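You operate a simulated robot arm through the tools that you are given. There is no shell and no other tool. Be economical: measure what you need, move in short steps, check, and stop when the job is done.

You run a simulated two-armed robot. Do the job below in one go: nothing can be reset, and whatever is moved stays where it is left.

Task
Rinse the milk frother under the tap and tip it out into the sink bowl.
Fine: lid off beside it first; it stands an arm's length from the tap: pass it from hand to hand before the rinse; it ends empty on its spot, tap off. Set down upright: milk frother.
Where things are to end (x, y in the base frame): frother lid within 6 cm of [50, 17].

It is judged by the outcome, as a careful person would: the job done as asked, and still so three seconds after it is handed in. It fails if anything else is knocked over, pushed out of place, dropped, spilled or broken. Lids that push on must go on centred and level and be pressed home; caps that screw on are set level and turned clockwise until they are tight.

Robot
Two 7-joint arms with fingered hands on one trunk, on a base that drives. Base frame: it is fixed to the floor where the robot stands at the start and does not move with it; the origin is under the middle of the robot, x ahead of it, y to its left, z up. Lengths are in cm, angles in rad, forces in N, time in s.
The left shoulder is at the start at [4.4, 17.3, 117], the right one opposite. With the tool pointing down near the work surface each hand reaches from about 38 to 78 cm from the robot's upright axis, wherever it stands, measured 20 degrees to its own side. Places, roughly: sink bowl [100, -20, 80]; tap lever [150, -30, 100]. Payload 3.5 kg a hand.
Tool frame (each hand has its own): the origin (TCP) lies between the finger pads and is the grasp point; the fingertips stand 2.5 cm ahead of it; z points along the fingers, y is the line along which they close. The gripper opens to 8.8 cm. The gripper's body begins 2.9 cm behind the TCP. The gripper is a hand of 3 fingers: y runs from the thumb to the fingers, the wrist lies at [-1.3, -9.7, -16.2] in the tool frame, and closing takes about 1.5 s.
Orientation is that of the tool frame in the base frame, as [roll, pitch, yaw] about the fixed x, y, z axes, in that order (R = Rz(yaw) Ry(pitch) Rx(roll)). With the fingers straight down and the wrist toward the robot, the tool's x, y and z point along [0, 1, 0], [1, 0, 0] and [0, 0, -1] of the base frame.

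Tools
- The arms move only by the tool send_rows. It takes "left_targets", "right_targets" or both (then of equal length, played together; a hand with none holds still); each is a list of rows, each an object (a shift or turn left out is 0, a gripper value left out holds the last) with "xyz": the shift along the base's x, y, z in m, a list of three; "rotation": the turn, a rotation vector about the base's x, y, z in rad, a list of three; "jaw": the finger opening in m, from 0 to 0.088. In form: [{"xyz": [tx, ty, tz], "rotation": [rx, ry, rz], "jaw": jaw}, ...]. A call has 1 to 20 rows; each row is the pose to reach, as a shift and turn from the pose commanded when the call began. Rows are played at 5 a second. More than 5 cm and 0.15 rad between two rows, or a gripper value outside its range, and nothing of the call is played. Where a pose cannot be reached the arm comes as near as it can. A force on the tool above 40 N (or 10 N above the force at the start of the call, whichever is more), or a blocked arm, ends the call early, and 0.2 s more pass. The fingers move at their own pace (about 7.2 cm/s each) and stop on an object; they squeeze with about 31 N. The grip force told is the motor's: it shows also when the fingers shut on nothing. Time passes only in rows, and 0.2 s behind the last, so rows that repeat a pose let the fingers close. It gives the time, the measured TCP pose, the force on the tool (base axes), the opening and the grip force at its end, in the units of the frame above (readings bear some noise), with the torque about the TCP (base axes, N m) and any sound that the robot's microphone picked up, and new pictures: "show" is both (left out), scene, wrist or none (wrist: the cameras of the hands that moved).
- Cameras (640 x 400 px; columns grow to the right, rows downward): "scene" is now at [15.46, 2.61, 140.81]; the picture's right is [0.19, -0.98, -0.02], its down [-0.43, -0.06, -0.90] and it looks along [0.88, 0.18, -0.43] (base axes); focal length 294 px, centre (320, 200). "left" rides on the left gripper at [-5.8, -8.5, -9.9] in its tool frame; the picture's right is [-0.67, -0.35, 0.66], its down [0.69, -0.63, 0.37] and it looks along [0.29, 0.69, 0.66] (tool axes); focal length 261 px, centre (320, 200). "right" rides on the right gripper at [5.8, -8.5, -9.9] in its tool frame; the picture's right is [-0.67, 0.35, -0.66], its down [-0.69, -0.63, 0.37] and it looks along [-0.28, 0.70, 0.66] (tool axes); focal length 261 px, centre (320, 200). There is no depth. A picture from a camera that has moved, and an enlarged one, comes with that camera's place and axes in the base frame and with its lens. The place of the scene camera against the robot may be out by one fixed shift of up to 2.5 cm in any direction.
- raise_lower(by): slides the trunk up (or, below 0, down) by that many cm; the arms and the scene camera ride with it, the base frame stays. It gives what a move gives, with no picture.
- steer(legs): drives the robot by 1 to 6 legs, each [ahead, left, turn to the left] in cm, cm and rad, along the robot's own axes; the way and the turn of a leg run together, so that a leg with both is an arc; at most 150 cm and 3.142 rad a leg. The arms and the cameras ride along, it lands a little off, and it stops where it bumps. It gives what a move gives, and a new picture of the scene camera.
- set_grasp(shape, hand): the hand has 3 fingers and takes this shape, open, in about a second: jaw (thumb against the fingers, like two jaws); tri (thumb and two fingers); tip (a fingertip pinch); poke (one finger out to press); point (the index stretched); flat (the hand flat); cup (the hand cupped); fist (a fist). The gripper value then closes the fingers along that shape, each until it touches; the sizes above hold for jaw. It gives what a move gives, with no picture.
- aim_head(pan, tilt): turns the head with the scene camera to pan (to the left, within 1.501 rad either way) and tilt (down, from -0.506 to 1.204), counted from straight ahead of the robot. It gives what a move gives, and a new picture of the scene camera.
- zoom(camera, box): a new picture of the part [left, top, right, bottom] of that camera's present view, enlarged. It takes no simulated time.
- sign_off(): hands the job in; it is judged then, once.

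Go step by step. Nothing tells you exact positions but the pictures and the camera data: compare them with the known pose of the tool, close in by small moves and look again before you grip or let go. The budget is 120 turns and 260 pictures, counting those below and the enlarged ones. Unless the task says otherwise, let go and move clear before handing in, and close with one line.

The tools are called after "Emit:" by a JSON object that holds its "api" and its "payload". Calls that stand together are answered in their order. send_rows: Moves the arms, as the interface text tells. Its arguments: {"type":"object","properties":{"left_targets":{"type":"array","items":{"type":"object","properties":{"xyz":{"type":"array","items":{"type":"number"}},"rotation":{"type":"array","items":{"type":"number"}},"jaw":{"type":"number"}}}},"right_targets":{"type":"array","items":{"type":"object","properties":{"xyz":{"type":"array","items":{"type":"number"}},"rotation":{"type":"array","items":{"type":"number"}},"jaw":{"type":"number"}}}},"show":{"type":"string","enum":["both","scene","wrist","none"]}},"required":[]} The other tools are called the same way: raise_lower (by) slides the trunk up or down; set_grasp (shape, hand) gives the hand a shape; steer (legs) drives the base; aim_head (pan, tilt) turns the head that bears the scene camera; zoom (camera, box) takes an enlarged picture of a part of a camera's view; sign_off () hands the job in.

At the start:

```text
clock: 0.0
left_tool_pos: [45.88, 22.21, 129.71]
left_tcp_rot: [3.141, 0.001, 1.57]
left_contact_force: [-0.4, -0.2, -0.6]
left_wrist_torque: [0.03, -0.03, 0.0]
left_width: 8.77
left_grip_force: 0.0
left_shape: jaw
right_tool_pos: [39.32, -9.22, 126.82]
right_tcp_rot: [-3.139, 0.002, 1.572]
right_contact_force: [-0.2, -0.4, -0.8]
right_wrist_torque: [0.0, 0.03, 0.0]
right_width: 8.76
right_grip_force: 0.0
right_shape: jaw
trunk travel left (down, up): [-25.0, 20.5]
robot x, y, heading: [0.12, -0.48, -0.0]
head pan, tilt: [0.195, 0.337]
```

scene: 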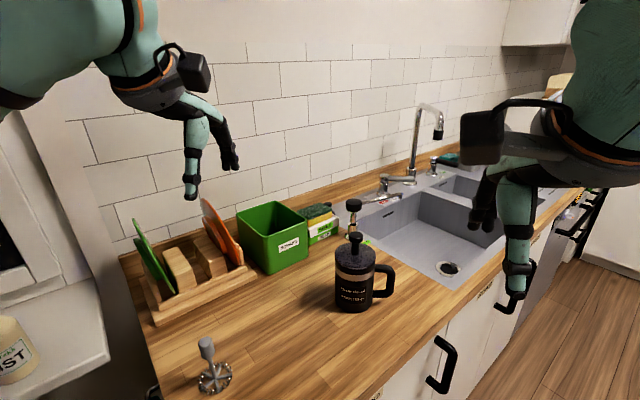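
right: 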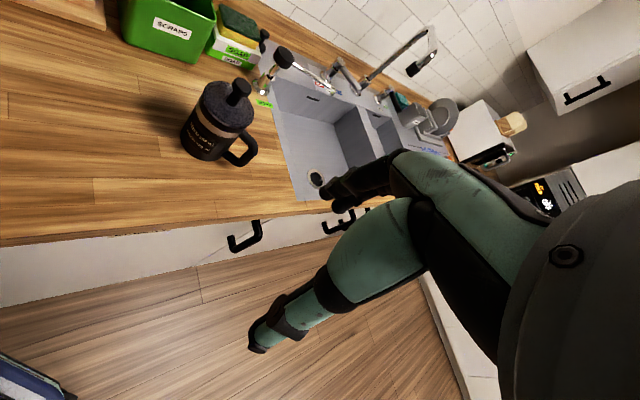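
left: 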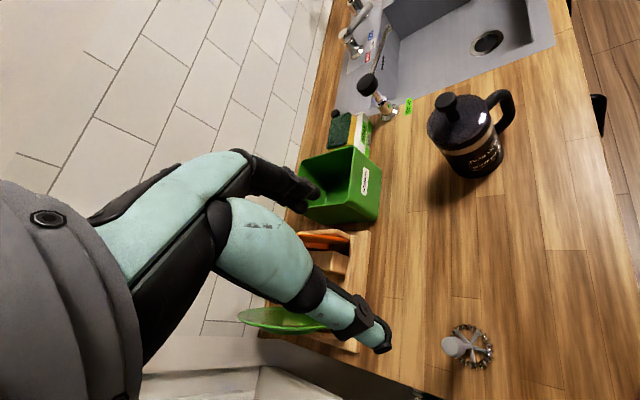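

I see the counter with the black lidded frother near the middle, a whisk, the scraps box, and the sink with its tap to the right. I'll enlarge the frother, the tap and the left-hand view before moving.

Emit:
{"api": "zoom", "payload": {"camera": "scene", "box": [300, 180, 428, 320]}}

Emit:
{"api": "zoom", "payload": {"camera": "scene", "box": [330, 90, 490, 290]}}

Emit:
{"api": "zoom", "payload": {"camera": "left", "box": [320, 0, 560, 200]}}

```text
2.86 times, centred on (364, 250) of scene
camera zoom: at [15.46, 2.61, 140.81], right [0.19, -0.98, -0.02], down [-0.43, -0.06, -0.9], along [0.88, 0.18, -0.43], focal length 839 px, centre (194, 57)
```

zoom: 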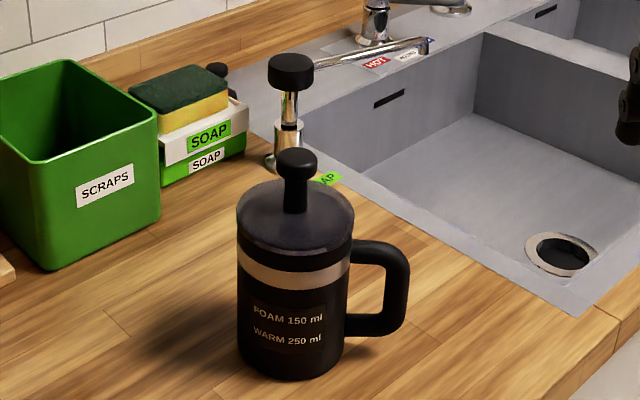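

```text
2.00 times, centred on (410, 190) of scene
camera zoom: at [15.46, 2.61, 140.81], right [0.19, -0.98, -0.02], down [-0.43, -0.06, -0.9], along [0.88, 0.18, -0.43], focal length 587 px, centre (140, 220)
```

zoom: 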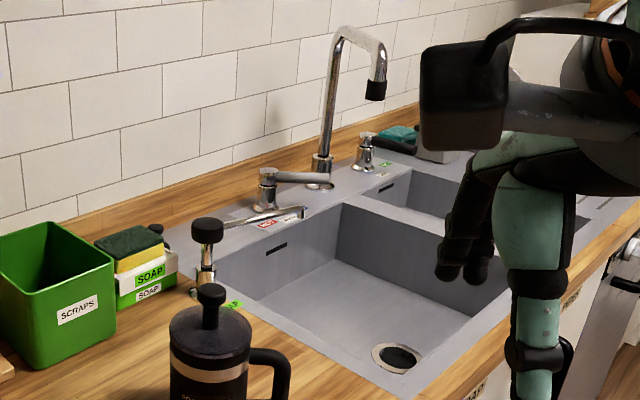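

```text
2.00 times, centred on (440, 100) of left
camera zoom: at [37.35, 16.39, 139.72], right [-0.35, -0.67, -0.66], down [-0.63, 0.68, -0.37], along [0.69, 0.28, -0.66], focal length 521 px, centre (80, 400)
```

zoom: 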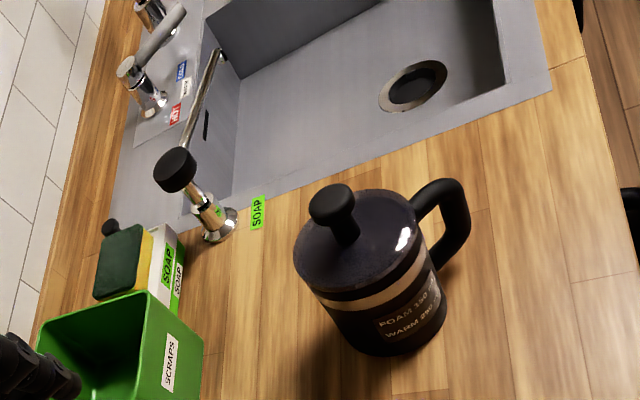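

The frother's knob top looks to be at about (63, 6, 111) with the counter near z 93, and its handle points to the right. I'll bring the left hand above the knob and swing the right hand out of the way.

Emit:
{"api": "send_rows", "payload": {"left_targets": [{"xyz": [0.03, -0.028, -0.01]}, {"xyz": [0.06, -0.056, -0.02]}, {"xyz": [0.09, -0.084, -0.03]}, {"xyz": [0.12, -0.112, -0.04]}, {"xyz": [0.15, -0.14, -0.06]}, {"xyz": [0.174, -0.165, -0.09]}, {"xyz": [0.174, -0.165, -0.1], "jaw": 0.06}], "right_targets": [{"xyz": [0, -0.03, 0]}, {"xyz": [0, -0.06, 0]}, {"xyz": [0, -0.09, 0]}, {"xyz": [0, -0.12, 0]}, {"xyz": [0, -0.15, 0]}, {"xyz": [0, -0.18, 0]}, {"xyz": [0, -0.18, 0]}]}}

Emit:
{"api": "aim_head", "payload": {"pan": 0.05, "tilt": 0.5}}

```text
clock: 1.6
left_tool_pos: [63.2, 5.59, 119.87]
left_tcp_rot: [-3.142, 0.002, 1.571]
left_contact_force: [-0.2, 0.4, 0.1]
left_wrist_torque: [-0.01, 0.02, 0.01]
left_width: 6.0
left_grip_force: 0.1
left_shape: jaw
right_tool_pos: [39.17, -27.25, 126.89]
right_tcp_rot: [-3.141, 0.0, 1.572]
right_contact_force: [0.2, 0.3, 0.5]
right_wrist_torque: [-0.04, 0.01, 0.0]
right_width: 8.74
right_grip_force: 0.1
right_shape: jaw
trunk travel left (down, up): [-25.0, 20.5]
robot x, y, heading: [-0.17, -0.01, -0.006]
head pan, tilt: [0.195, 0.337]
camera scene: at [15.44, 2.71, 140.81], right [0.19, -0.98, -0.02], down [-0.43, -0.07, -0.9], along [0.88, 0.18, -0.43], focal length 294 px, centre (320, 200)
camera right: at [30.67, -21.63, 136.8], right [0.35, -0.67, 0.66], down [-0.63, -0.69, -0.37], along [0.69, -0.28, -0.66], focal length 261 px, centre (320, 200)
camera left: at [54.82, -0.05, 129.76], right [-0.35, -0.67, -0.65], down [-0.63, 0.68, -0.37], along [0.69, 0.28, -0.66], focal length 261 px, centre (320, 200)
```

scene: 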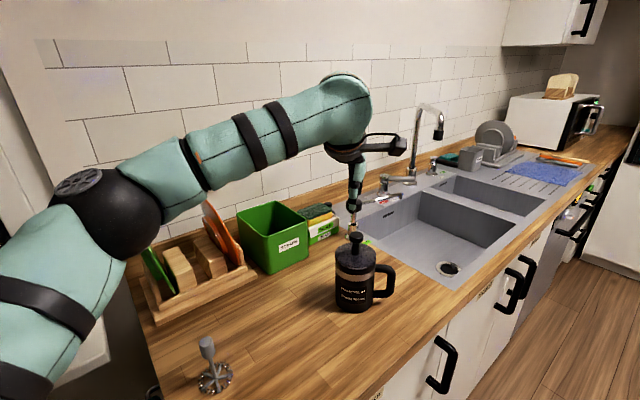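
right: 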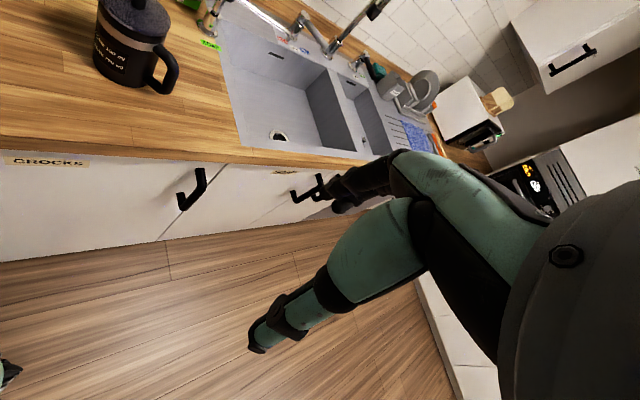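
left: 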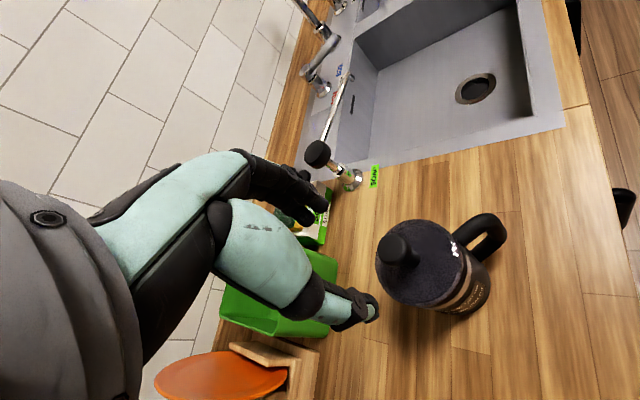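

```text
clock: 2.3
left_tool_pos: [63.33, 5.61, 119.79]
left_tcp_rot: [3.141, 0.002, 1.57]
left_contact_force: [0.4, 0.4, 0.1]
left_wrist_torque: [0.01, 0.0, -0.01]
left_width: 6.03
left_grip_force: 0.1
left_shape: jaw
right_tool_pos: [39.17, -27.25, 126.7]
right_tcp_rot: [-3.141, -0.001, 1.57]
right_contact_force: [-0.2, 0.0, -1.0]
right_wrist_torque: [0.02, 0.0, 0.01]
right_width: 8.75
right_grip_force: 0.0
right_shape: jaw
trunk travel left (down, up): [-25.0, 20.5]
robot x, y, heading: [-0.08, 0.0, -0.001]
head pan, tilt: [0.051, 0.499]
camera scene: at [15.23, 1.27, 139.33], right [0.05, -1.0, -0.01], down [-0.57, -0.02, -0.82], along [0.82, 0.04, -0.57], focal length 294 px, centre (320, 200)
```

scene: 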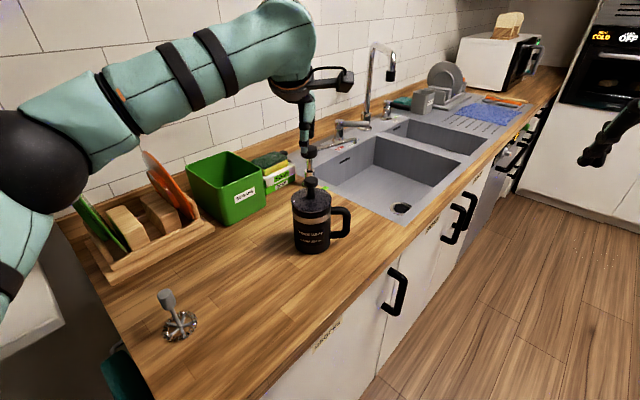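

The hand hangs just above the knob. I'll enlarge the views to fix its exact offset.

Emit:
{"api": "zoom", "payload": {"camera": "left", "box": [300, 180, 520, 320]}}

Emit:
{"api": "zoom", "payload": {"camera": "scene", "box": [260, 60, 380, 260]}}

```text
2.86 times, centred on (410, 250) of left
camera zoom: at [54.8, -0.12, 129.79], right [-0.35, -0.67, -0.66], down [-0.63, 0.68, -0.37], along [0.69, 0.28, -0.66], focal length 745 px, centre (63, 57)
```

zoom: 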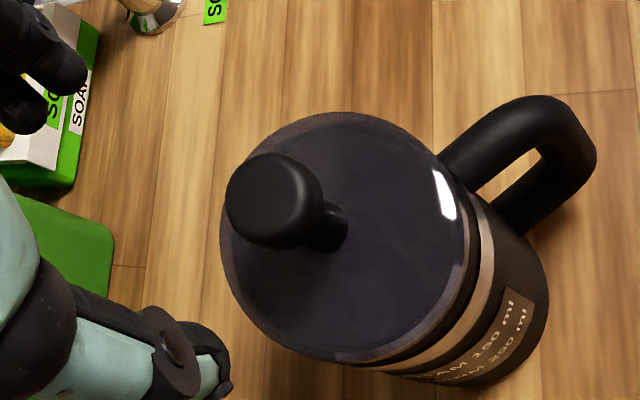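

```text
2.00 times, centred on (320, 160) of scene
camera zoom: at [15.23, 1.27, 139.33], right [0.05, -1.0, -0.01], down [-0.57, -0.02, -0.82], along [0.82, 0.04, -0.57], focal length 587 px, centre (320, 280)
```

zoom: 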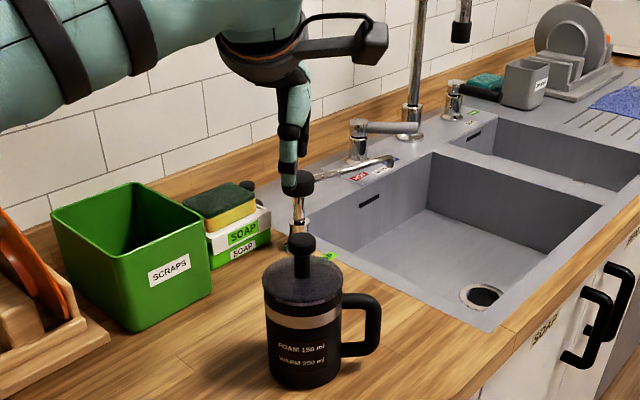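

The views triangulate to a knob top at about (65.8, 4.9, 109), lid plate near z 103 and counter near z 90. I'll centre over the knob, come down a little and check.

Emit:
{"api": "send_rows", "payload": {"left_targets": [{"xyz": [0.025, -0.007, 0]}, {"xyz": [0.025, -0.007, -0.03]}, {"xyz": [0.025, -0.007, -0.065]}, {"xyz": [0.025, -0.007, -0.065]}]}}

```text
clock: 3.3
left_tool_pos: [65.8, 4.97, 113.36]
left_tcp_rot: [-3.141, 0.001, 1.569]
left_contact_force: [-0.1, -0.4, 0.6]
left_wrist_torque: [-0.03, 0.03, 0.0]
left_width: 6.02
left_grip_force: 0.0
left_shape: jaw
right_tool_pos: [39.32, -27.42, 126.77]
right_tcp_rot: [-3.14, -0.003, 1.571]
right_contact_force: [0.1, 1.0, -0.5]
right_wrist_torque: [0.0, 0.01, 0.0]
right_width: 8.77
right_grip_force: 0.0
right_shape: jaw
trunk travel left (down, up): [-25.0, 20.5]
robot x, y, heading: [0.18, -0.05, -0.002]
head pan, tilt: [0.051, 0.499]
camera scene: at [15.22, 1.17, 139.33], right [0.05, -1.0, -0.01], down [-0.57, -0.02, -0.82], along [0.82, 0.04, -0.57], focal length 294 px, centre (320, 200)
camera left: at [57.27, -0.79, 123.3], right [-0.35, -0.67, -0.66], down [-0.63, 0.69, -0.37], along [0.69, 0.29, -0.66], focal length 261 px, centre (320, 200)
```

scene: 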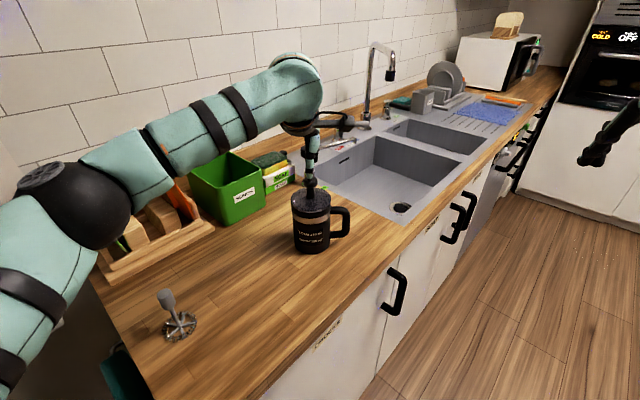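
left: 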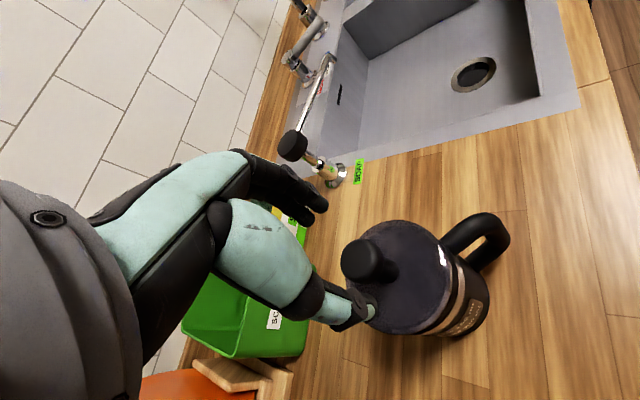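

The knob lies within half a centimetre of the hand's centre. I'll nudge over, descend and close on it.

Emit:
{"api": "send_rows", "payload": {"left_targets": [{"xyz": [-0.002, -0.003, -0.02]}, {"xyz": [-0.002, -0.003, -0.04]}, {"xyz": [-0.002, -0.003, -0.056]}, {"xyz": [-0.002, -0.003, -0.056]}]}}

Emit:
{"api": "zoom", "payload": {"camera": "scene", "box": [260, 120, 380, 260]}}

```text
clock: 4.3
left_tool_pos: [65.49, 4.56, 107.62]
left_tcp_rot: [3.141, 0.003, 1.57]
left_contact_force: [0.8, 0.6, 0.7]
left_wrist_torque: [0.02, 0.01, 0.0]
left_width: 6.04
left_grip_force: 0.0
left_shape: jaw
right_tool_pos: [39.25, -27.31, 126.78]
right_tcp_rot: [-3.139, -0.001, 1.569]
right_contact_force: [-0.9, 0.0, 0.6]
right_wrist_torque: [-0.02, 0.01, 0.0]
right_width: 8.73
right_grip_force: 0.0
right_shape: jaw
trunk travel left (down, up): [-25.0, 20.5]
robot x, y, heading: [-0.28, 0.11, -0.003]
head pan, tilt: [0.051, 0.499]
camera scene: at [15.23, 1.23, 139.33], right [0.05, -1.0, -0.01], down [-0.57, -0.02, -0.82], along [0.82, 0.04, -0.57], focal length 294 px, centre (320, 200)
camera left: at [57.07, -1.08, 117.65], right [-0.35, -0.67, -0.66], down [-0.63, 0.68, -0.37], along [0.69, 0.28, -0.66], focal length 261 px, centre (320, 200)
```

scene: 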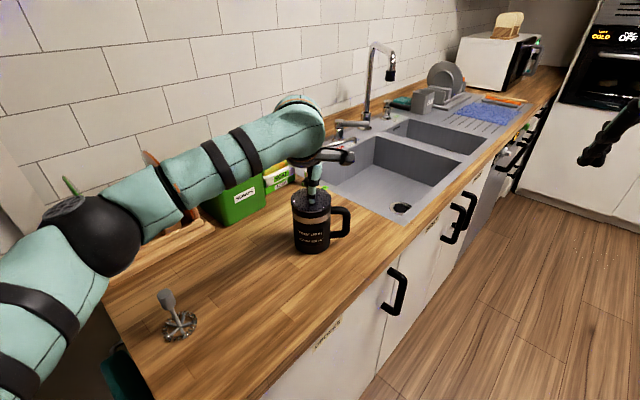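
left: 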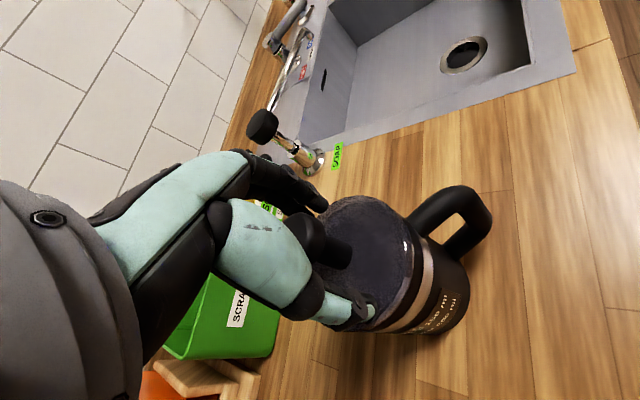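

```text
2.86 times, centred on (320, 190) of scene
camera zoom: at [15.23, 1.23, 139.33], right [0.05, -1.0, -0.01], down [-0.57, -0.02, -0.82], along [0.82, 0.04, -0.57], focal length 839 px, centre (320, 229)
```

zoom: 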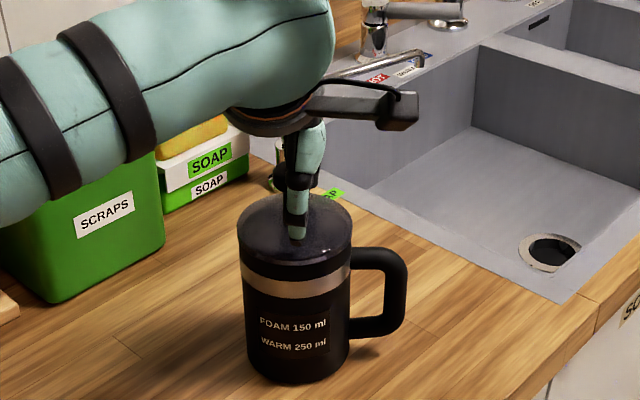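

The knob sits between thumb and fingers, so I'll close on it now.

Emit:
{"api": "send_rows", "payload": {"left_targets": [{"jaw": 0.0}, {"jaw": 0.0}, {"jaw": 0.0}, {"jaw": 0.0}, {"jaw": 0.0}, {"jaw": 0.0}, {"jaw": 0.0}, {"jaw": 0.0}], "show": "wrist"}}

```text
clock: 6.1
left_tool_pos: [65.57, 4.64, 107.71]
left_tcp_rot: [-3.141, -0.001, 1.572]
left_contact_force: [0.4, 1.4, 2.3]
left_wrist_torque: [0.12, 0.03, 0.01]
left_width: 1.16
left_grip_force: 30.7
left_shape: jaw
right_tool_pos: [39.2, -27.37, 126.83]
right_tcp_rot: [-3.14, 0.001, 1.571]
right_contact_force: [-0.4, -0.4, -0.1]
right_wrist_torque: [0.02, 0.02, 0.0]
right_width: 8.77
right_grip_force: 0.0
right_shape: jaw
trunk travel left (down, up): [-25.0, 20.5]
robot x, y, heading: [0.27, -0.18, 0.003]
head pan, tilt: [0.051, 0.499]
camera left: at [57.04, -1.07, 117.68], right [-0.35, -0.67, -0.66], down [-0.63, 0.68, -0.37], along [0.69, 0.28, -0.66], focal length 261 px, centre (320, 200)
```

left: 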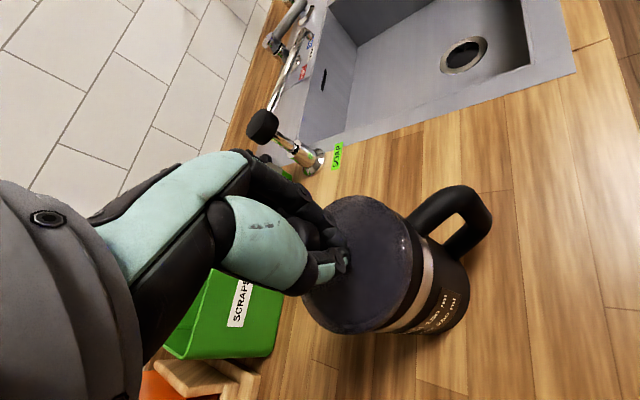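

It grips the stem under the knob. I'll lift gently and check whether the lid comes free.

Emit:
{"api": "send_rows", "payload": {"left_targets": [{"xyz": [0, 0, 0.008]}, {"xyz": [0, 0, 0.016]}, {"xyz": [0, 0, 0.03]}, {"xyz": [0, 0, 0.05]}]}}

```text
clock: 7.1
left_tool_pos: [65.54, 4.51, 112.69]
left_tcp_rot: [3.141, 0.0, 1.572]
left_contact_force: [0.2, -1.0, -0.3]
left_wrist_torque: [-0.01, 0.0, 0.02]
left_width: 1.2
left_grip_force: 31.2
left_shape: jaw
right_tool_pos: [39.18, -27.43, 126.71]
right_tcp_rot: [-3.14, -0.001, 1.57]
right_contact_force: [0.2, -0.2, 0.1]
right_wrist_torque: [0.0, 0.0, 0.01]
right_width: 8.74
right_grip_force: 0.1
right_shape: jaw
trunk travel left (down, up): [-25.0, 20.5]
robot x, y, heading: [0.22, 0.17, 0.001]
head pan, tilt: [0.051, 0.499]
camera scene: at [15.22, 1.22, 139.33], right [0.05, -1.0, -0.01], down [-0.57, -0.02, -0.82], along [0.82, 0.04, -0.57], focal length 294 px, centre (320, 200)
camera left: at [57.05, -1.16, 122.62], right [-0.35, -0.67, -0.66], down [-0.63, 0.68, -0.37], along [0.69, 0.29, -0.66], focal length 261 px, centre (320, 200)
```

scene: 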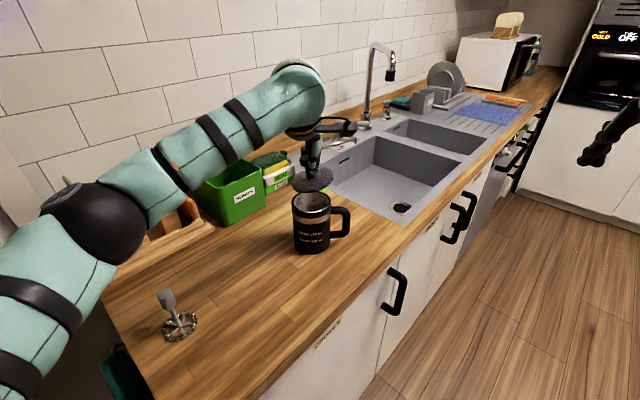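
left: 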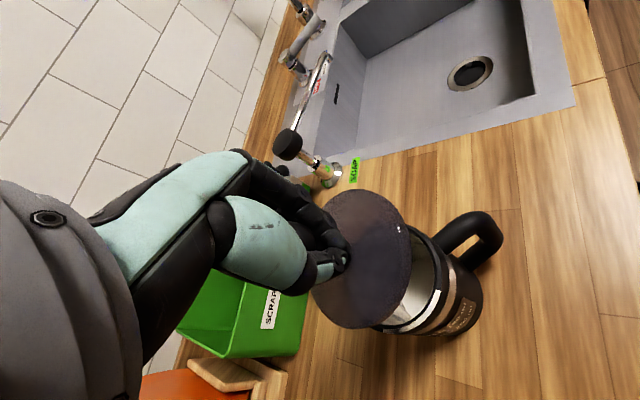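

The lid came off cleanly. I'll carry it to (50, 17) and lower it slowly until it touches.

Emit:
{"api": "send_rows", "payload": {"left_targets": [{"xyz": [0, 0, 0.03]}, {"xyz": [-0.035, 0.028, 0.03]}, {"xyz": [-0.07, 0.056, 0.03]}, {"xyz": [-0.105, 0.084, 0.02]}, {"xyz": [-0.14, 0.112, -0.01]}, {"xyz": [-0.156, 0.125, -0.05]}, {"xyz": [-0.156, 0.125, -0.09]}, {"xyz": [-0.156, 0.125, -0.12]}, {"xyz": [-0.156, 0.125, -0.14]}, {"xyz": [-0.156, 0.125, -0.14]}]}}

```text
refused: row 5 steps farther than a row can; nothing moved
```

Emit:
{"api": "send_rows", "payload": {"left_targets": [{"xyz": [0, 0, 0.03]}, {"xyz": [-0.035, 0.028, 0.03]}, {"xyz": [-0.07, 0.056, 0.03]}, {"xyz": [-0.105, 0.084, 0.02]}, {"xyz": [-0.13, 0.105, 0.0]}, {"xyz": [-0.15, 0.12, -0.03]}, {"xyz": [-0.156, 0.125, -0.06]}, {"xyz": [-0.156, 0.125, -0.09]}, {"xyz": [-0.156, 0.125, -0.12]}, {"xyz": [-0.156, 0.125, -0.14]}, {"xyz": [-0.156, 0.125, -0.14]}]}}

```text
clock: 9.5
left_tool_pos: [49.96, 17.17, 98.68]
left_tcp_rot: [-3.141, 0.001, 1.57]
left_contact_force: [0.2, 0.0, -0.5]
left_wrist_torque: [-0.04, 0.0, -0.01]
left_width: 1.15
left_grip_force: 31.0
left_shape: jaw
right_tool_pos: [39.21, -27.47, 126.73]
right_tcp_rot: [-3.14, -0.001, 1.572]
right_contact_force: [-0.3, 0.0, -0.9]
right_wrist_torque: [0.01, -0.02, -0.03]
right_width: 8.75
right_grip_force: 0.0
right_shape: jaw
trunk travel left (down, up): [-25.0, 20.5]
robot x, y, heading: [-0.41, 0.25, 0.004]
head pan, tilt: [0.051, 0.499]
camera scene: at [15.23, 1.24, 139.33], right [0.05, -1.0, -0.01], down [-0.57, -0.02, -0.82], along [0.82, 0.04, -0.57], focal length 294 px, centre (320, 200)
camera left: at [41.33, 11.37, 108.58], right [-0.35, -0.67, -0.66], down [-0.63, 0.68, -0.37], along [0.69, 0.28, -0.66], focal length 261 px, centre (320, 200)
```

scene: 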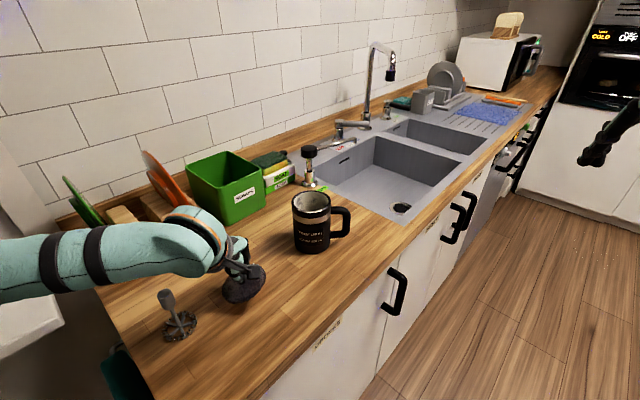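
left: 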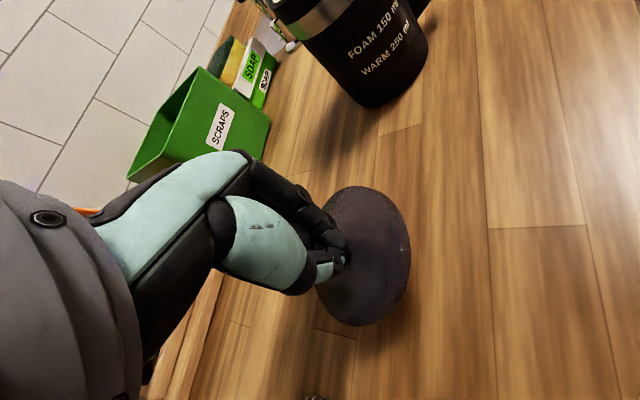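

The lid hangs a few centimetres above the board. I'll check that it is level before lowering.

Emit:
{"api": "zoom", "payload": {"camera": "scene", "box": [140, 200, 340, 340]}}

```text
2.86 times, centred on (240, 270) of scene
camera zoom: at [15.23, 1.24, 139.33], right [0.05, -1.0, -0.01], down [-0.57, -0.02, -0.82], along [0.82, 0.04, -0.57], focal length 839 px, centre (549, 0)
```

zoom: 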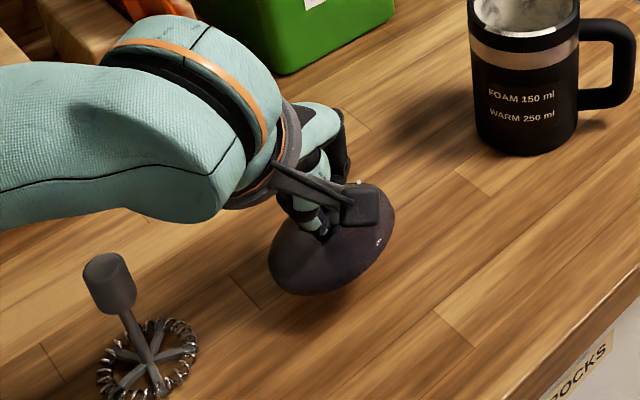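

The lid has swung in the grip, right side up. I'll roll the hand to level it and look again.

Emit:
{"api": "send_rows", "payload": {"left_targets": [{"rotation": [0.12, 0, 0]}, {"rotation": [0.24, 0, 0]}, {"rotation": [0.36, 0, 0]}, {"rotation": [0.36, 0, 0]}]}}

Emit:
{"api": "zoom", "payload": {"camera": "scene", "box": [140, 200, 340, 340]}}

```text
clock: 10.5
left_tool_pos: [49.96, 17.13, 98.71]
left_tcp_rot: [3.141, -0.36, 1.572]
left_contact_force: [0.7, 0.2, -0.4]
left_wrist_torque: [-0.03, 0.03, 0.0]
left_width: 1.16
left_grip_force: 30.9
left_shape: jaw
right_tool_pos: [39.33, -27.39, 126.72]
right_tcp_rot: [-3.14, 0.001, 1.57]
right_contact_force: [0.7, 0.8, -0.5]
right_wrist_torque: [0.0, -0.01, 0.0]
right_width: 8.75
right_grip_force: 0.0
right_shape: jaw
trunk travel left (down, up): [-25.0, 20.5]
robot x, y, heading: [0.17, -0.15, 0.001]
head pan, tilt: [0.051, 0.499]
camera scene: at [15.23, 1.27, 139.33], right [0.05, -1.0, -0.01], down [-0.57, -0.02, -0.82], along [0.82, 0.04, -0.57], focal length 294 px, centre (320, 200)
camera left: at [41.41, 8.25, 105.92], right [-0.35, -0.4, -0.85], down [-0.63, 0.77, -0.1], along [0.69, 0.5, -0.52], focal length 261 px, centre (320, 200)
```

scene: 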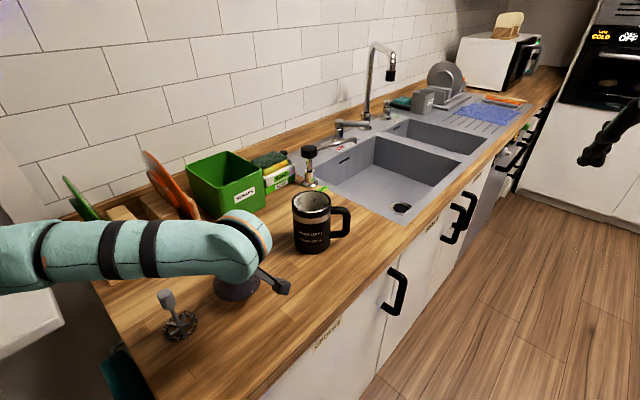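
left: 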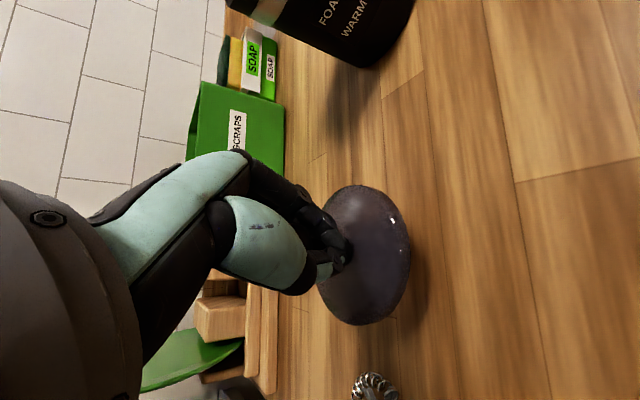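

```text
2.86 times, centred on (240, 270) of scene
camera zoom: at [15.23, 1.27, 139.33], right [0.05, -1.0, -0.01], down [-0.57, -0.02, -0.82], along [0.82, 0.04, -0.57], focal length 839 px, centre (549, 0)
```

zoom: 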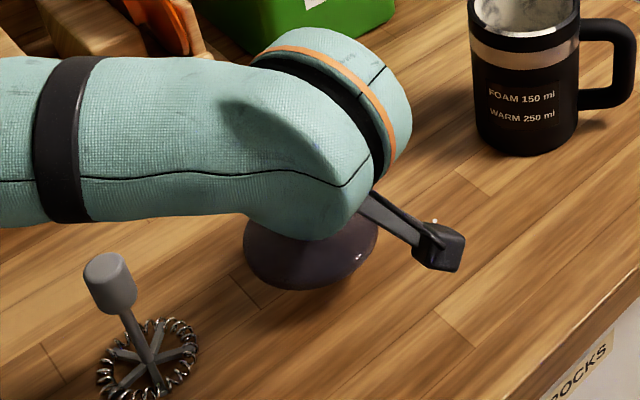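

The lid is nearly level now. I'll lower it in small steps to touch.

Emit:
{"api": "send_rows", "payload": {"left_targets": [{"xyz": [0, 0, -0.008]}, {"xyz": [0, 0, -0.014]}, {"xyz": [0, 0, -0.018]}, {"xyz": [0, 0, -0.022]}, {"xyz": [0, 0, -0.026]}]}}

Emit:
{"api": "zoom", "payload": {"camera": "scene", "box": [140, 200, 340, 340]}}

```text
clock: 11.7
left_tool_pos: [50.0, 17.07, 95.95]
left_tcp_rot: [-3.141, -0.358, 1.57]
left_contact_force: [0.2, 0.1, -0.3]
left_wrist_torque: [-0.01, -0.04, -0.01]
left_width: 1.16
left_grip_force: 30.6
left_shape: jaw
right_tool_pos: [39.15, -27.41, 126.78]
right_tcp_rot: [-3.139, 0.0, 1.572]
right_contact_force: [-0.3, 0.5, 0.0]
right_wrist_torque: [0.02, -0.01, 0.0]
right_width: 8.76
right_grip_force: 0.1
right_shape: jaw
trunk travel left (down, up): [-25.0, 20.5]
robot x, y, heading: [0.08, -0.16, 0.004]
head pan, tilt: [0.051, 0.499]
camera scene: at [15.24, 1.25, 139.32], right [0.05, -1.0, -0.01], down [-0.57, -0.02, -0.82], along [0.82, 0.04, -0.57], focal length 294 px, centre (320, 200)
camera left: at [41.42, 8.26, 103.33], right [-0.35, -0.4, -0.85], down [-0.63, 0.77, -0.1], along [0.69, 0.5, -0.52], focal length 261 px, centre (320, 200)
```

scene: 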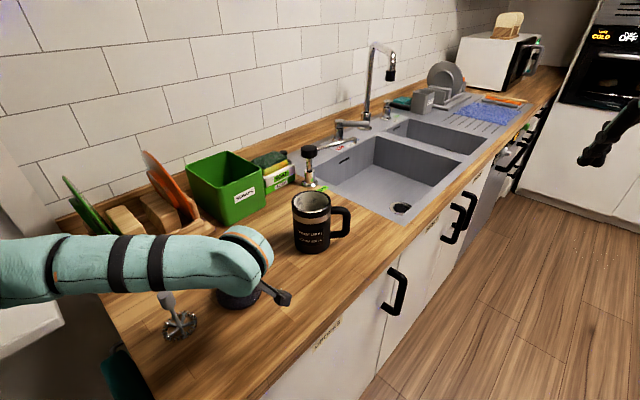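
left: 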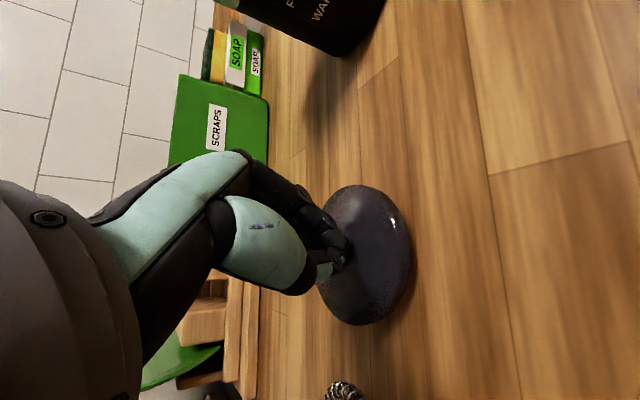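

```text
2.86 times, centred on (240, 270) of scene
camera zoom: at [15.24, 1.25, 139.32], right [0.05, -1.0, -0.01], down [-0.57, -0.02, -0.82], along [0.82, 0.04, -0.57], focal length 839 px, centre (549, 0)
```

zoom: 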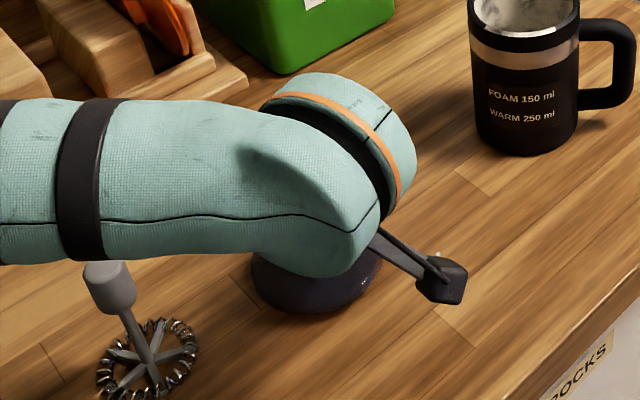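

No touch yet; I'll keep going down in finer steps.

Emit:
{"api": "send_rows", "payload": {"left_targets": [{"xyz": [0, 0, -0.004]}, {"xyz": [0, 0, -0.007]}, {"xyz": [0, 0, -0.01]}, {"xyz": [0, 0, -0.01]}], "show": "wrist"}}

```text
clock: 12.7
left_tool_pos: [49.82, 17.06, 95.25]
left_tcp_rot: [3.137, -0.359, 1.573]
left_contact_force: [-0.1, -0.1, 13.5]
left_wrist_torque: [0.14, -0.11, 0.01]
left_width: 1.22
left_grip_force: 30.8
left_shape: jaw
right_tool_pos: [39.11, -27.41, 126.91]
right_tcp_rot: [3.142, -0.001, 1.572]
right_contact_force: [0.2, -0.4, -0.2]
right_wrist_torque: [0.02, -0.01, -0.03]
right_width: 8.75
right_grip_force: 0.0
right_shape: jaw
trunk travel left (down, up): [-25.0, 20.5]
robot x, y, heading: [0.01, 0.13, 0.003]
head pan, tilt: [0.051, 0.499]
camera left: at [41.31, 8.21, 102.47], right [-0.35, -0.4, -0.85], down [-0.63, 0.77, -0.1], along [0.7, 0.5, -0.52], focal length 261 px, centre (320, 200)
```

left: 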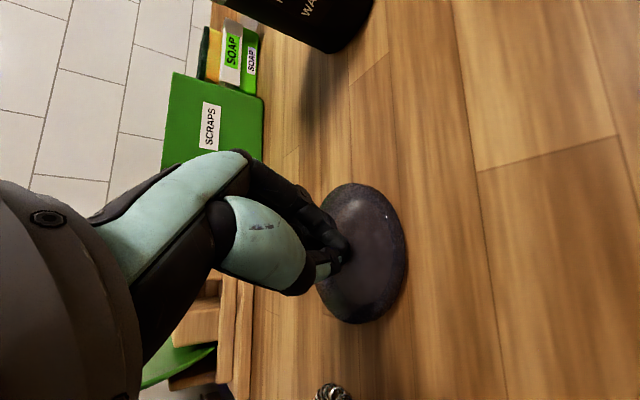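

The lid is touching the counter. I'll ease the push, open, and draw back along the hand's axis.

Emit:
{"api": "send_rows", "payload": {"left_targets": [{"xyz": [0, 0, 0.003]}, {"xyz": [0, 0, 0.004], "jaw": 0.06}, {"xyz": [0, 0, 0.004], "jaw": 0.06}, {"xyz": [0, 0, 0.004], "jaw": 0.06}, {"xyz": [0, 0, 0.004], "jaw": 0.06}, {"xyz": [0, -0.01, 0.03]}, {"xyz": [0, -0.02, 0.06]}, {"xyz": [0, -0.035, 0.1]}, {"xyz": [0, -0.035, 0.14], "rotation": [-0.12, 0, 0]}, {"xyz": [0, -0.03, 0.17], "rotation": [-0.24, 0, 0]}, {"xyz": [-0.03, -0.02, 0.2], "rotation": [-0.36, 0, 0]}, {"xyz": [-0.03, -0.02, 0.23], "rotation": [-0.36, 0, 0]}]}}

Emit:
{"api": "zoom", "payload": {"camera": "scene", "box": [140, 170, 380, 340]}}

Emit:
{"api": "zoom", "payload": {"camera": "scene", "box": [290, 30, 450, 160]}}

```text
clock: 15.3
left_tool_pos: [47.05, 15.15, 118.06]
left_tcp_rot: [3.141, 0.002, 1.571]
left_contact_force: [0.0, -0.5, 0.1]
left_wrist_torque: [0.01, 0.03, 0.02]
left_width: 5.96
left_grip_force: 0.0
left_shape: jaw
right_tool_pos: [39.1, -27.45, 126.66]
right_tcp_rot: [-3.138, -0.001, 1.57]
right_contact_force: [-0.6, -0.3, -0.7]
right_wrist_torque: [0.02, 0.0, 0.01]
right_width: 8.77
right_grip_force: 0.2
right_shape: jaw
trunk travel left (down, up): [-25.0, 20.5]
robot x, y, heading: [-0.01, -0.32, 0.001]
head pan, tilt: [0.051, 0.499]
camera scene: at [15.21, 1.15, 139.33], right [0.05, -1.0, -0.01], down [-0.57, -0.02, -0.82], along [0.82, 0.04, -0.57], focal length 294 px, centre (320, 200)
camera left: at [38.36, 9.39, 128.07], right [-0.35, -0.67, -0.65], down [-0.63, 0.68, -0.37], along [0.69, 0.28, -0.66], focal length 261 px, centre (320, 200)
```

scene: 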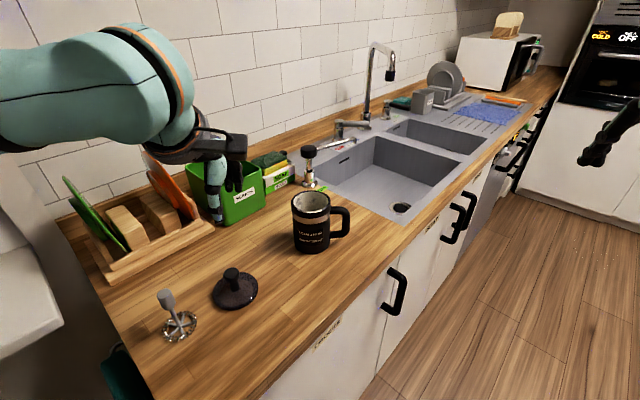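
left: 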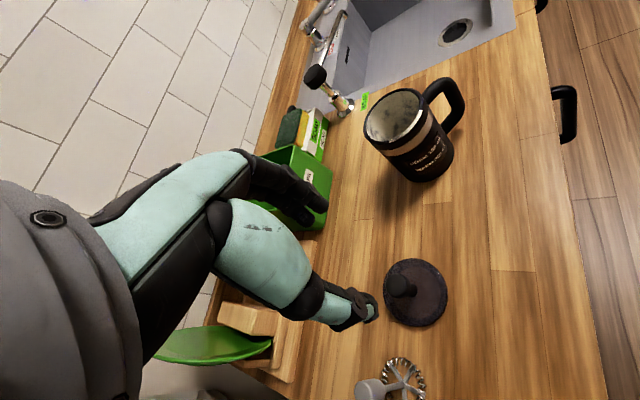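

```text
2.35 times, centred on (260, 255) of scene
camera zoom: at [15.21, 1.15, 139.33], right [0.05, -1.0, -0.01], down [-0.57, -0.02, -0.82], along [0.82, 0.04, -0.57], focal length 691 px, centre (461, 71)
```

zoom: 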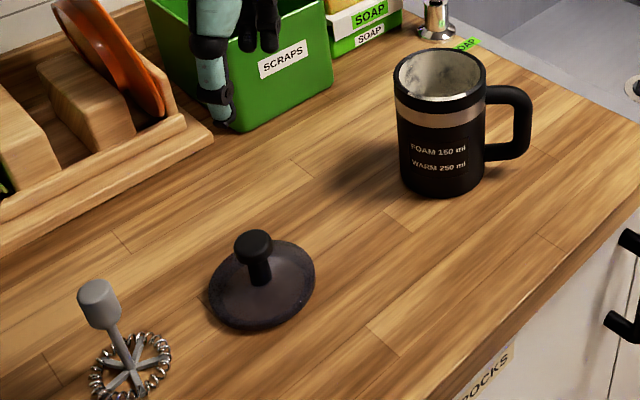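

```text
3.08 times, centred on (370, 95) of scene
camera zoom: at [15.21, 1.15, 139.33], right [0.05, -1.0, -0.01], down [-0.57, -0.02, -0.82], along [0.82, 0.04, -0.57], focal length 903 px, centre (166, 523)
```

zoom: 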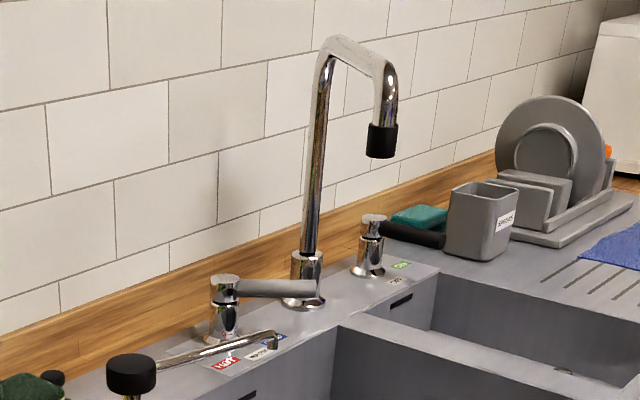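

The lid rests flat at about (50, 17), and the open frother has a whitish residue inside. Next I'll bring the right hand sideways towards the handle and the left above the far rim, then look.

Emit:
{"api": "send_rows", "payload": {"left_targets": [{"xyz": [0.02, -0.01, 0]}, {"xyz": [0.04, -0.02, 0]}, {"xyz": [0.07, -0.035, 0]}, {"xyz": [0.1, -0.05, 0]}, {"xyz": [0.13, -0.065, 0]}, {"xyz": [0.16, -0.08, 0]}, {"xyz": [0.19, -0.09, 0]}, {"xyz": [0.21, -0.098, 0]}, {"xyz": [0.22, -0.103, -0.01]}, {"xyz": [0.22, -0.103, -0.02]}, {"xyz": [0.22, -0.103, -0.03]}, {"xyz": [0.22, -0.103, -0.03]}], "right_targets": [{"xyz": [0.025, 0, -0.027], "rotation": [0.145, 0, 0]}, {"xyz": [0.05, 0, -0.054], "rotation": [0.29, 0, 0]}, {"xyz": [0.075, 0.0, -0.081], "rotation": [0.435, 0, 0]}, {"xyz": [0.1, 0.0, -0.108], "rotation": [0.58, 0, 0]}, {"xyz": [0.125, 0.0, -0.135], "rotation": [0.725, 0, 0]}, {"xyz": [0.15, 0.0, -0.162], "rotation": [0.87, 0, 0]}, {"xyz": [0.175, 0.0, -0.189], "rotation": [1.015, 0, 0]}, {"xyz": [0.2, 0.02, -0.216], "rotation": [1.16, 0, 0]}, {"xyz": [0.225, 0.04, -0.243], "rotation": [1.305, 0, 0]}, {"xyz": [0.25, 0.07, -0.27], "rotation": [1.45, 0, 0]}, {"xyz": [0.27, 0.1, -0.29], "rotation": [1.571, 0, 0]}, {"xyz": [0.27, 0.1, -0.29], "rotation": [1.571, 0, 0]}]}}

```text
clock: 17.9
left_tool_pos: [68.77, 4.69, 115.08]
left_tcp_rot: [-3.141, 0.0, 1.572]
left_contact_force: [0.3, -0.3, 0.7]
left_wrist_torque: [0.01, 0.0, 0.01]
left_width: 5.94
left_grip_force: 0.0
left_shape: jaw
right_tool_pos: [64.83, -19.15, 99.73]
right_tcp_rot: [-2.88, -1.371, 1.257]
right_contact_force: [0.2, -0.5, -0.1]
right_wrist_torque: [0.02, 0.0, 0.02]
right_width: 8.8
right_grip_force: 0.1
right_shape: jaw
right hand out of reach, approached as far as the arm can: row 9, 10, 11, 12
trunk travel left (down, up): [-25.0, 20.5]
robot x, y, heading: [0.37, 0.21, 0.001]
head pan, tilt: [0.051, 0.499]
camera scene: at [15.14, 1.18, 139.34], right [0.05, -1.0, -0.01], down [-0.57, -0.02, -0.82], along [0.82, 0.04, -0.57], focal length 294 px, centre (320, 200)
camera right: at [56.17, -27.5, 107.89], right [0.28, -0.79, -0.55], down [-0.65, 0.27, -0.71], along [0.71, 0.55, -0.44], focal length 261 px, centre (320, 200)
camera left: at [60.36, -1.03, 125.06], right [-0.35, -0.67, -0.66], down [-0.63, 0.69, -0.37], along [0.69, 0.29, -0.66], focal length 261 px, centre (320, 200)
```

scene: 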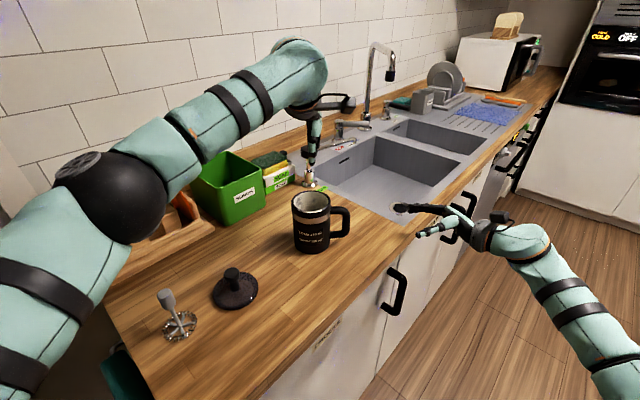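
right: 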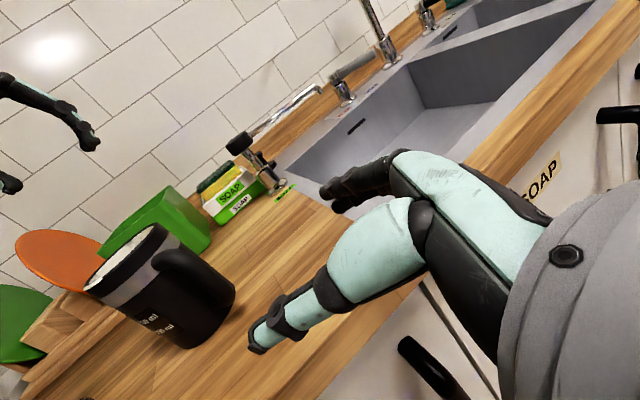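
left: 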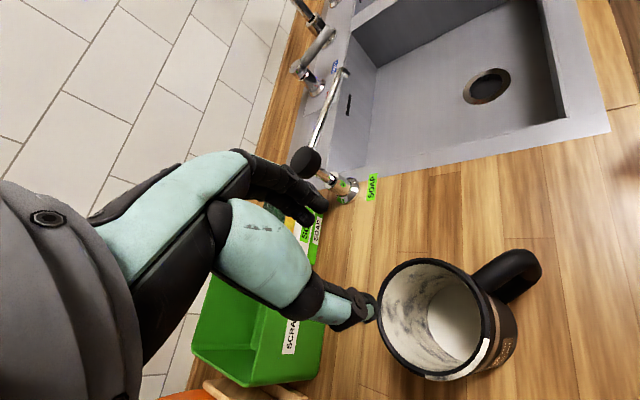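

The frother's rim centre comes out near (65.7, 5.4, 103), radius about 4.2. The right hand can't point fully sideways that far out, so I'll lift with the left from the far rim and hand over nearer the robot.

Emit:
{"api": "send_rows", "payload": {"left_targets": [{"xyz": [0.009, 0.006, -0.02], "jaw": 0.05}, {"xyz": [0.009, 0.006, -0.04]}, {"xyz": [0.009, 0.006, -0.06]}, {"xyz": [0.009, 0.006, -0.075]}, {"xyz": [0.009, 0.006, -0.075]}], "right_targets": [{"xyz": [-0.04, -0.01, 0.02]}, {"xyz": [-0.08, -0.02, 0.04]}, {"xyz": [-0.12, -0.03, 0.06]}, {"xyz": [-0.16, -0.04, 0.08]}, {"xyz": [-0.2, -0.05, 0.1]}]}}

Emit:
{"api": "zoom", "payload": {"camera": "left", "box": [240, 140, 520, 400]}}

Emit:
{"api": "zoom", "payload": {"camera": "scene", "box": [260, 120, 380, 260]}}

```text
clock: 19.1
left_tool_pos: [69.78, 5.44, 107.65]
left_tcp_rot: [3.139, 0.001, 1.572]
left_contact_force: [0.3, 0.3, 0.7]
left_wrist_torque: [0.0, -0.03, -0.01]
left_width: 5.03
left_grip_force: 0.0
left_shape: jaw
right_tool_pos: [44.67, -24.1, 109.93]
right_tcp_rot: [-2.877, -1.372, 1.255]
right_contact_force: [-0.8, 0.8, 0.1]
right_wrist_torque: [-0.01, -0.01, 0.0]
right_width: 8.77
right_grip_force: 0.0
right_shape: jaw
trunk travel left (down, up): [-25.0, 20.5]
robot x, y, heading: [0.14, 0.07, -0.003]
head pan, tilt: [0.051, 0.499]
camera scene: at [15.04, 1.24, 139.35], right [0.05, -1.0, -0.01], down [-0.57, -0.02, -0.82], along [0.82, 0.04, -0.57], focal length 294 px, centre (320, 200)
camera right: at [35.99, -32.36, 117.93], right [0.28, -0.79, -0.55], down [-0.65, 0.26, -0.71], along [0.71, 0.56, -0.44], focal length 261 px, centre (320, 200)
camera left: at [61.21, -0.36, 117.56], right [-0.35, -0.67, -0.66], down [-0.63, 0.68, -0.37], along [0.7, 0.29, -0.66], focal length 261 px, centre (320, 200)
```

scene: 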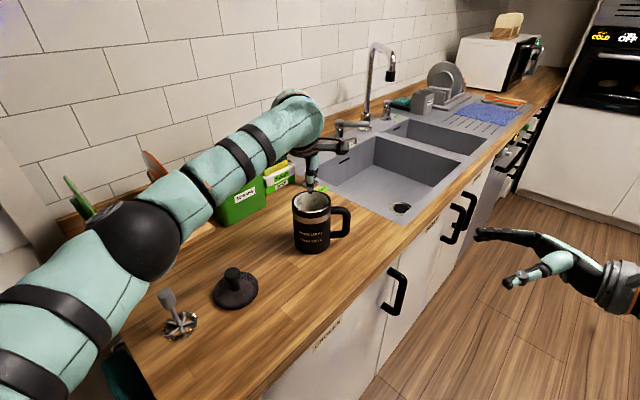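
right: 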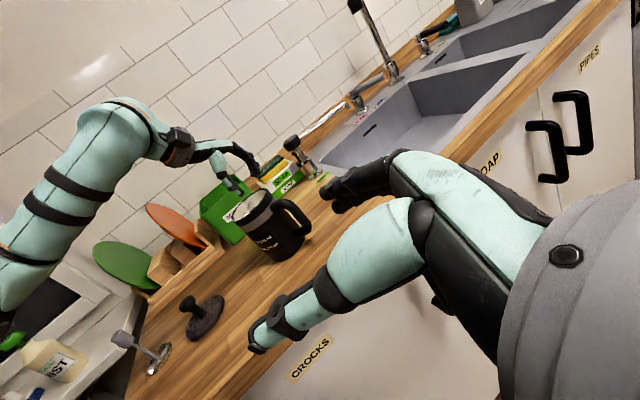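
left: 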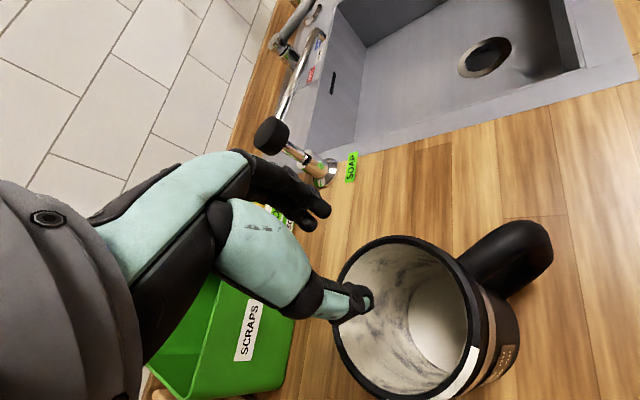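

```text
1.54 times, centred on (380, 270) of left
camera zoom: at [61.21, -0.36, 117.56], right [-0.35, -0.67, -0.66], down [-0.63, 0.68, -0.37], along [0.7, 0.29, -0.66], focal length 401 px, centre (228, 92)
```

zoom: 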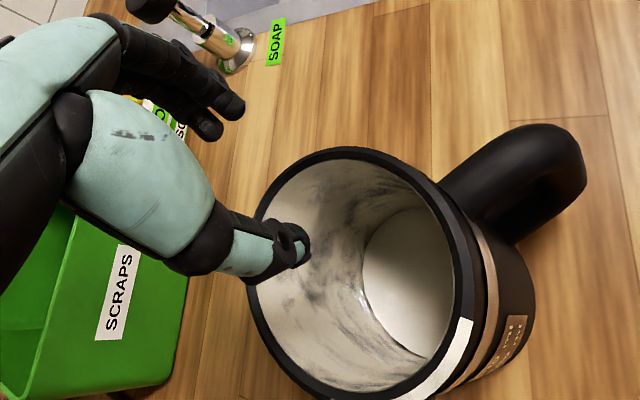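

```text
2.86 times, centred on (320, 190) of scene
camera zoom: at [15.04, 1.24, 139.35], right [0.05, -1.0, -0.01], down [-0.57, -0.02, -0.82], along [0.82, 0.04, -0.57], focal length 839 px, centre (320, 229)
```

zoom: 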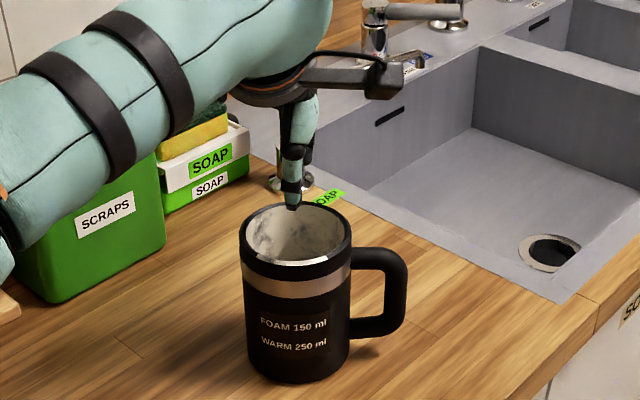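

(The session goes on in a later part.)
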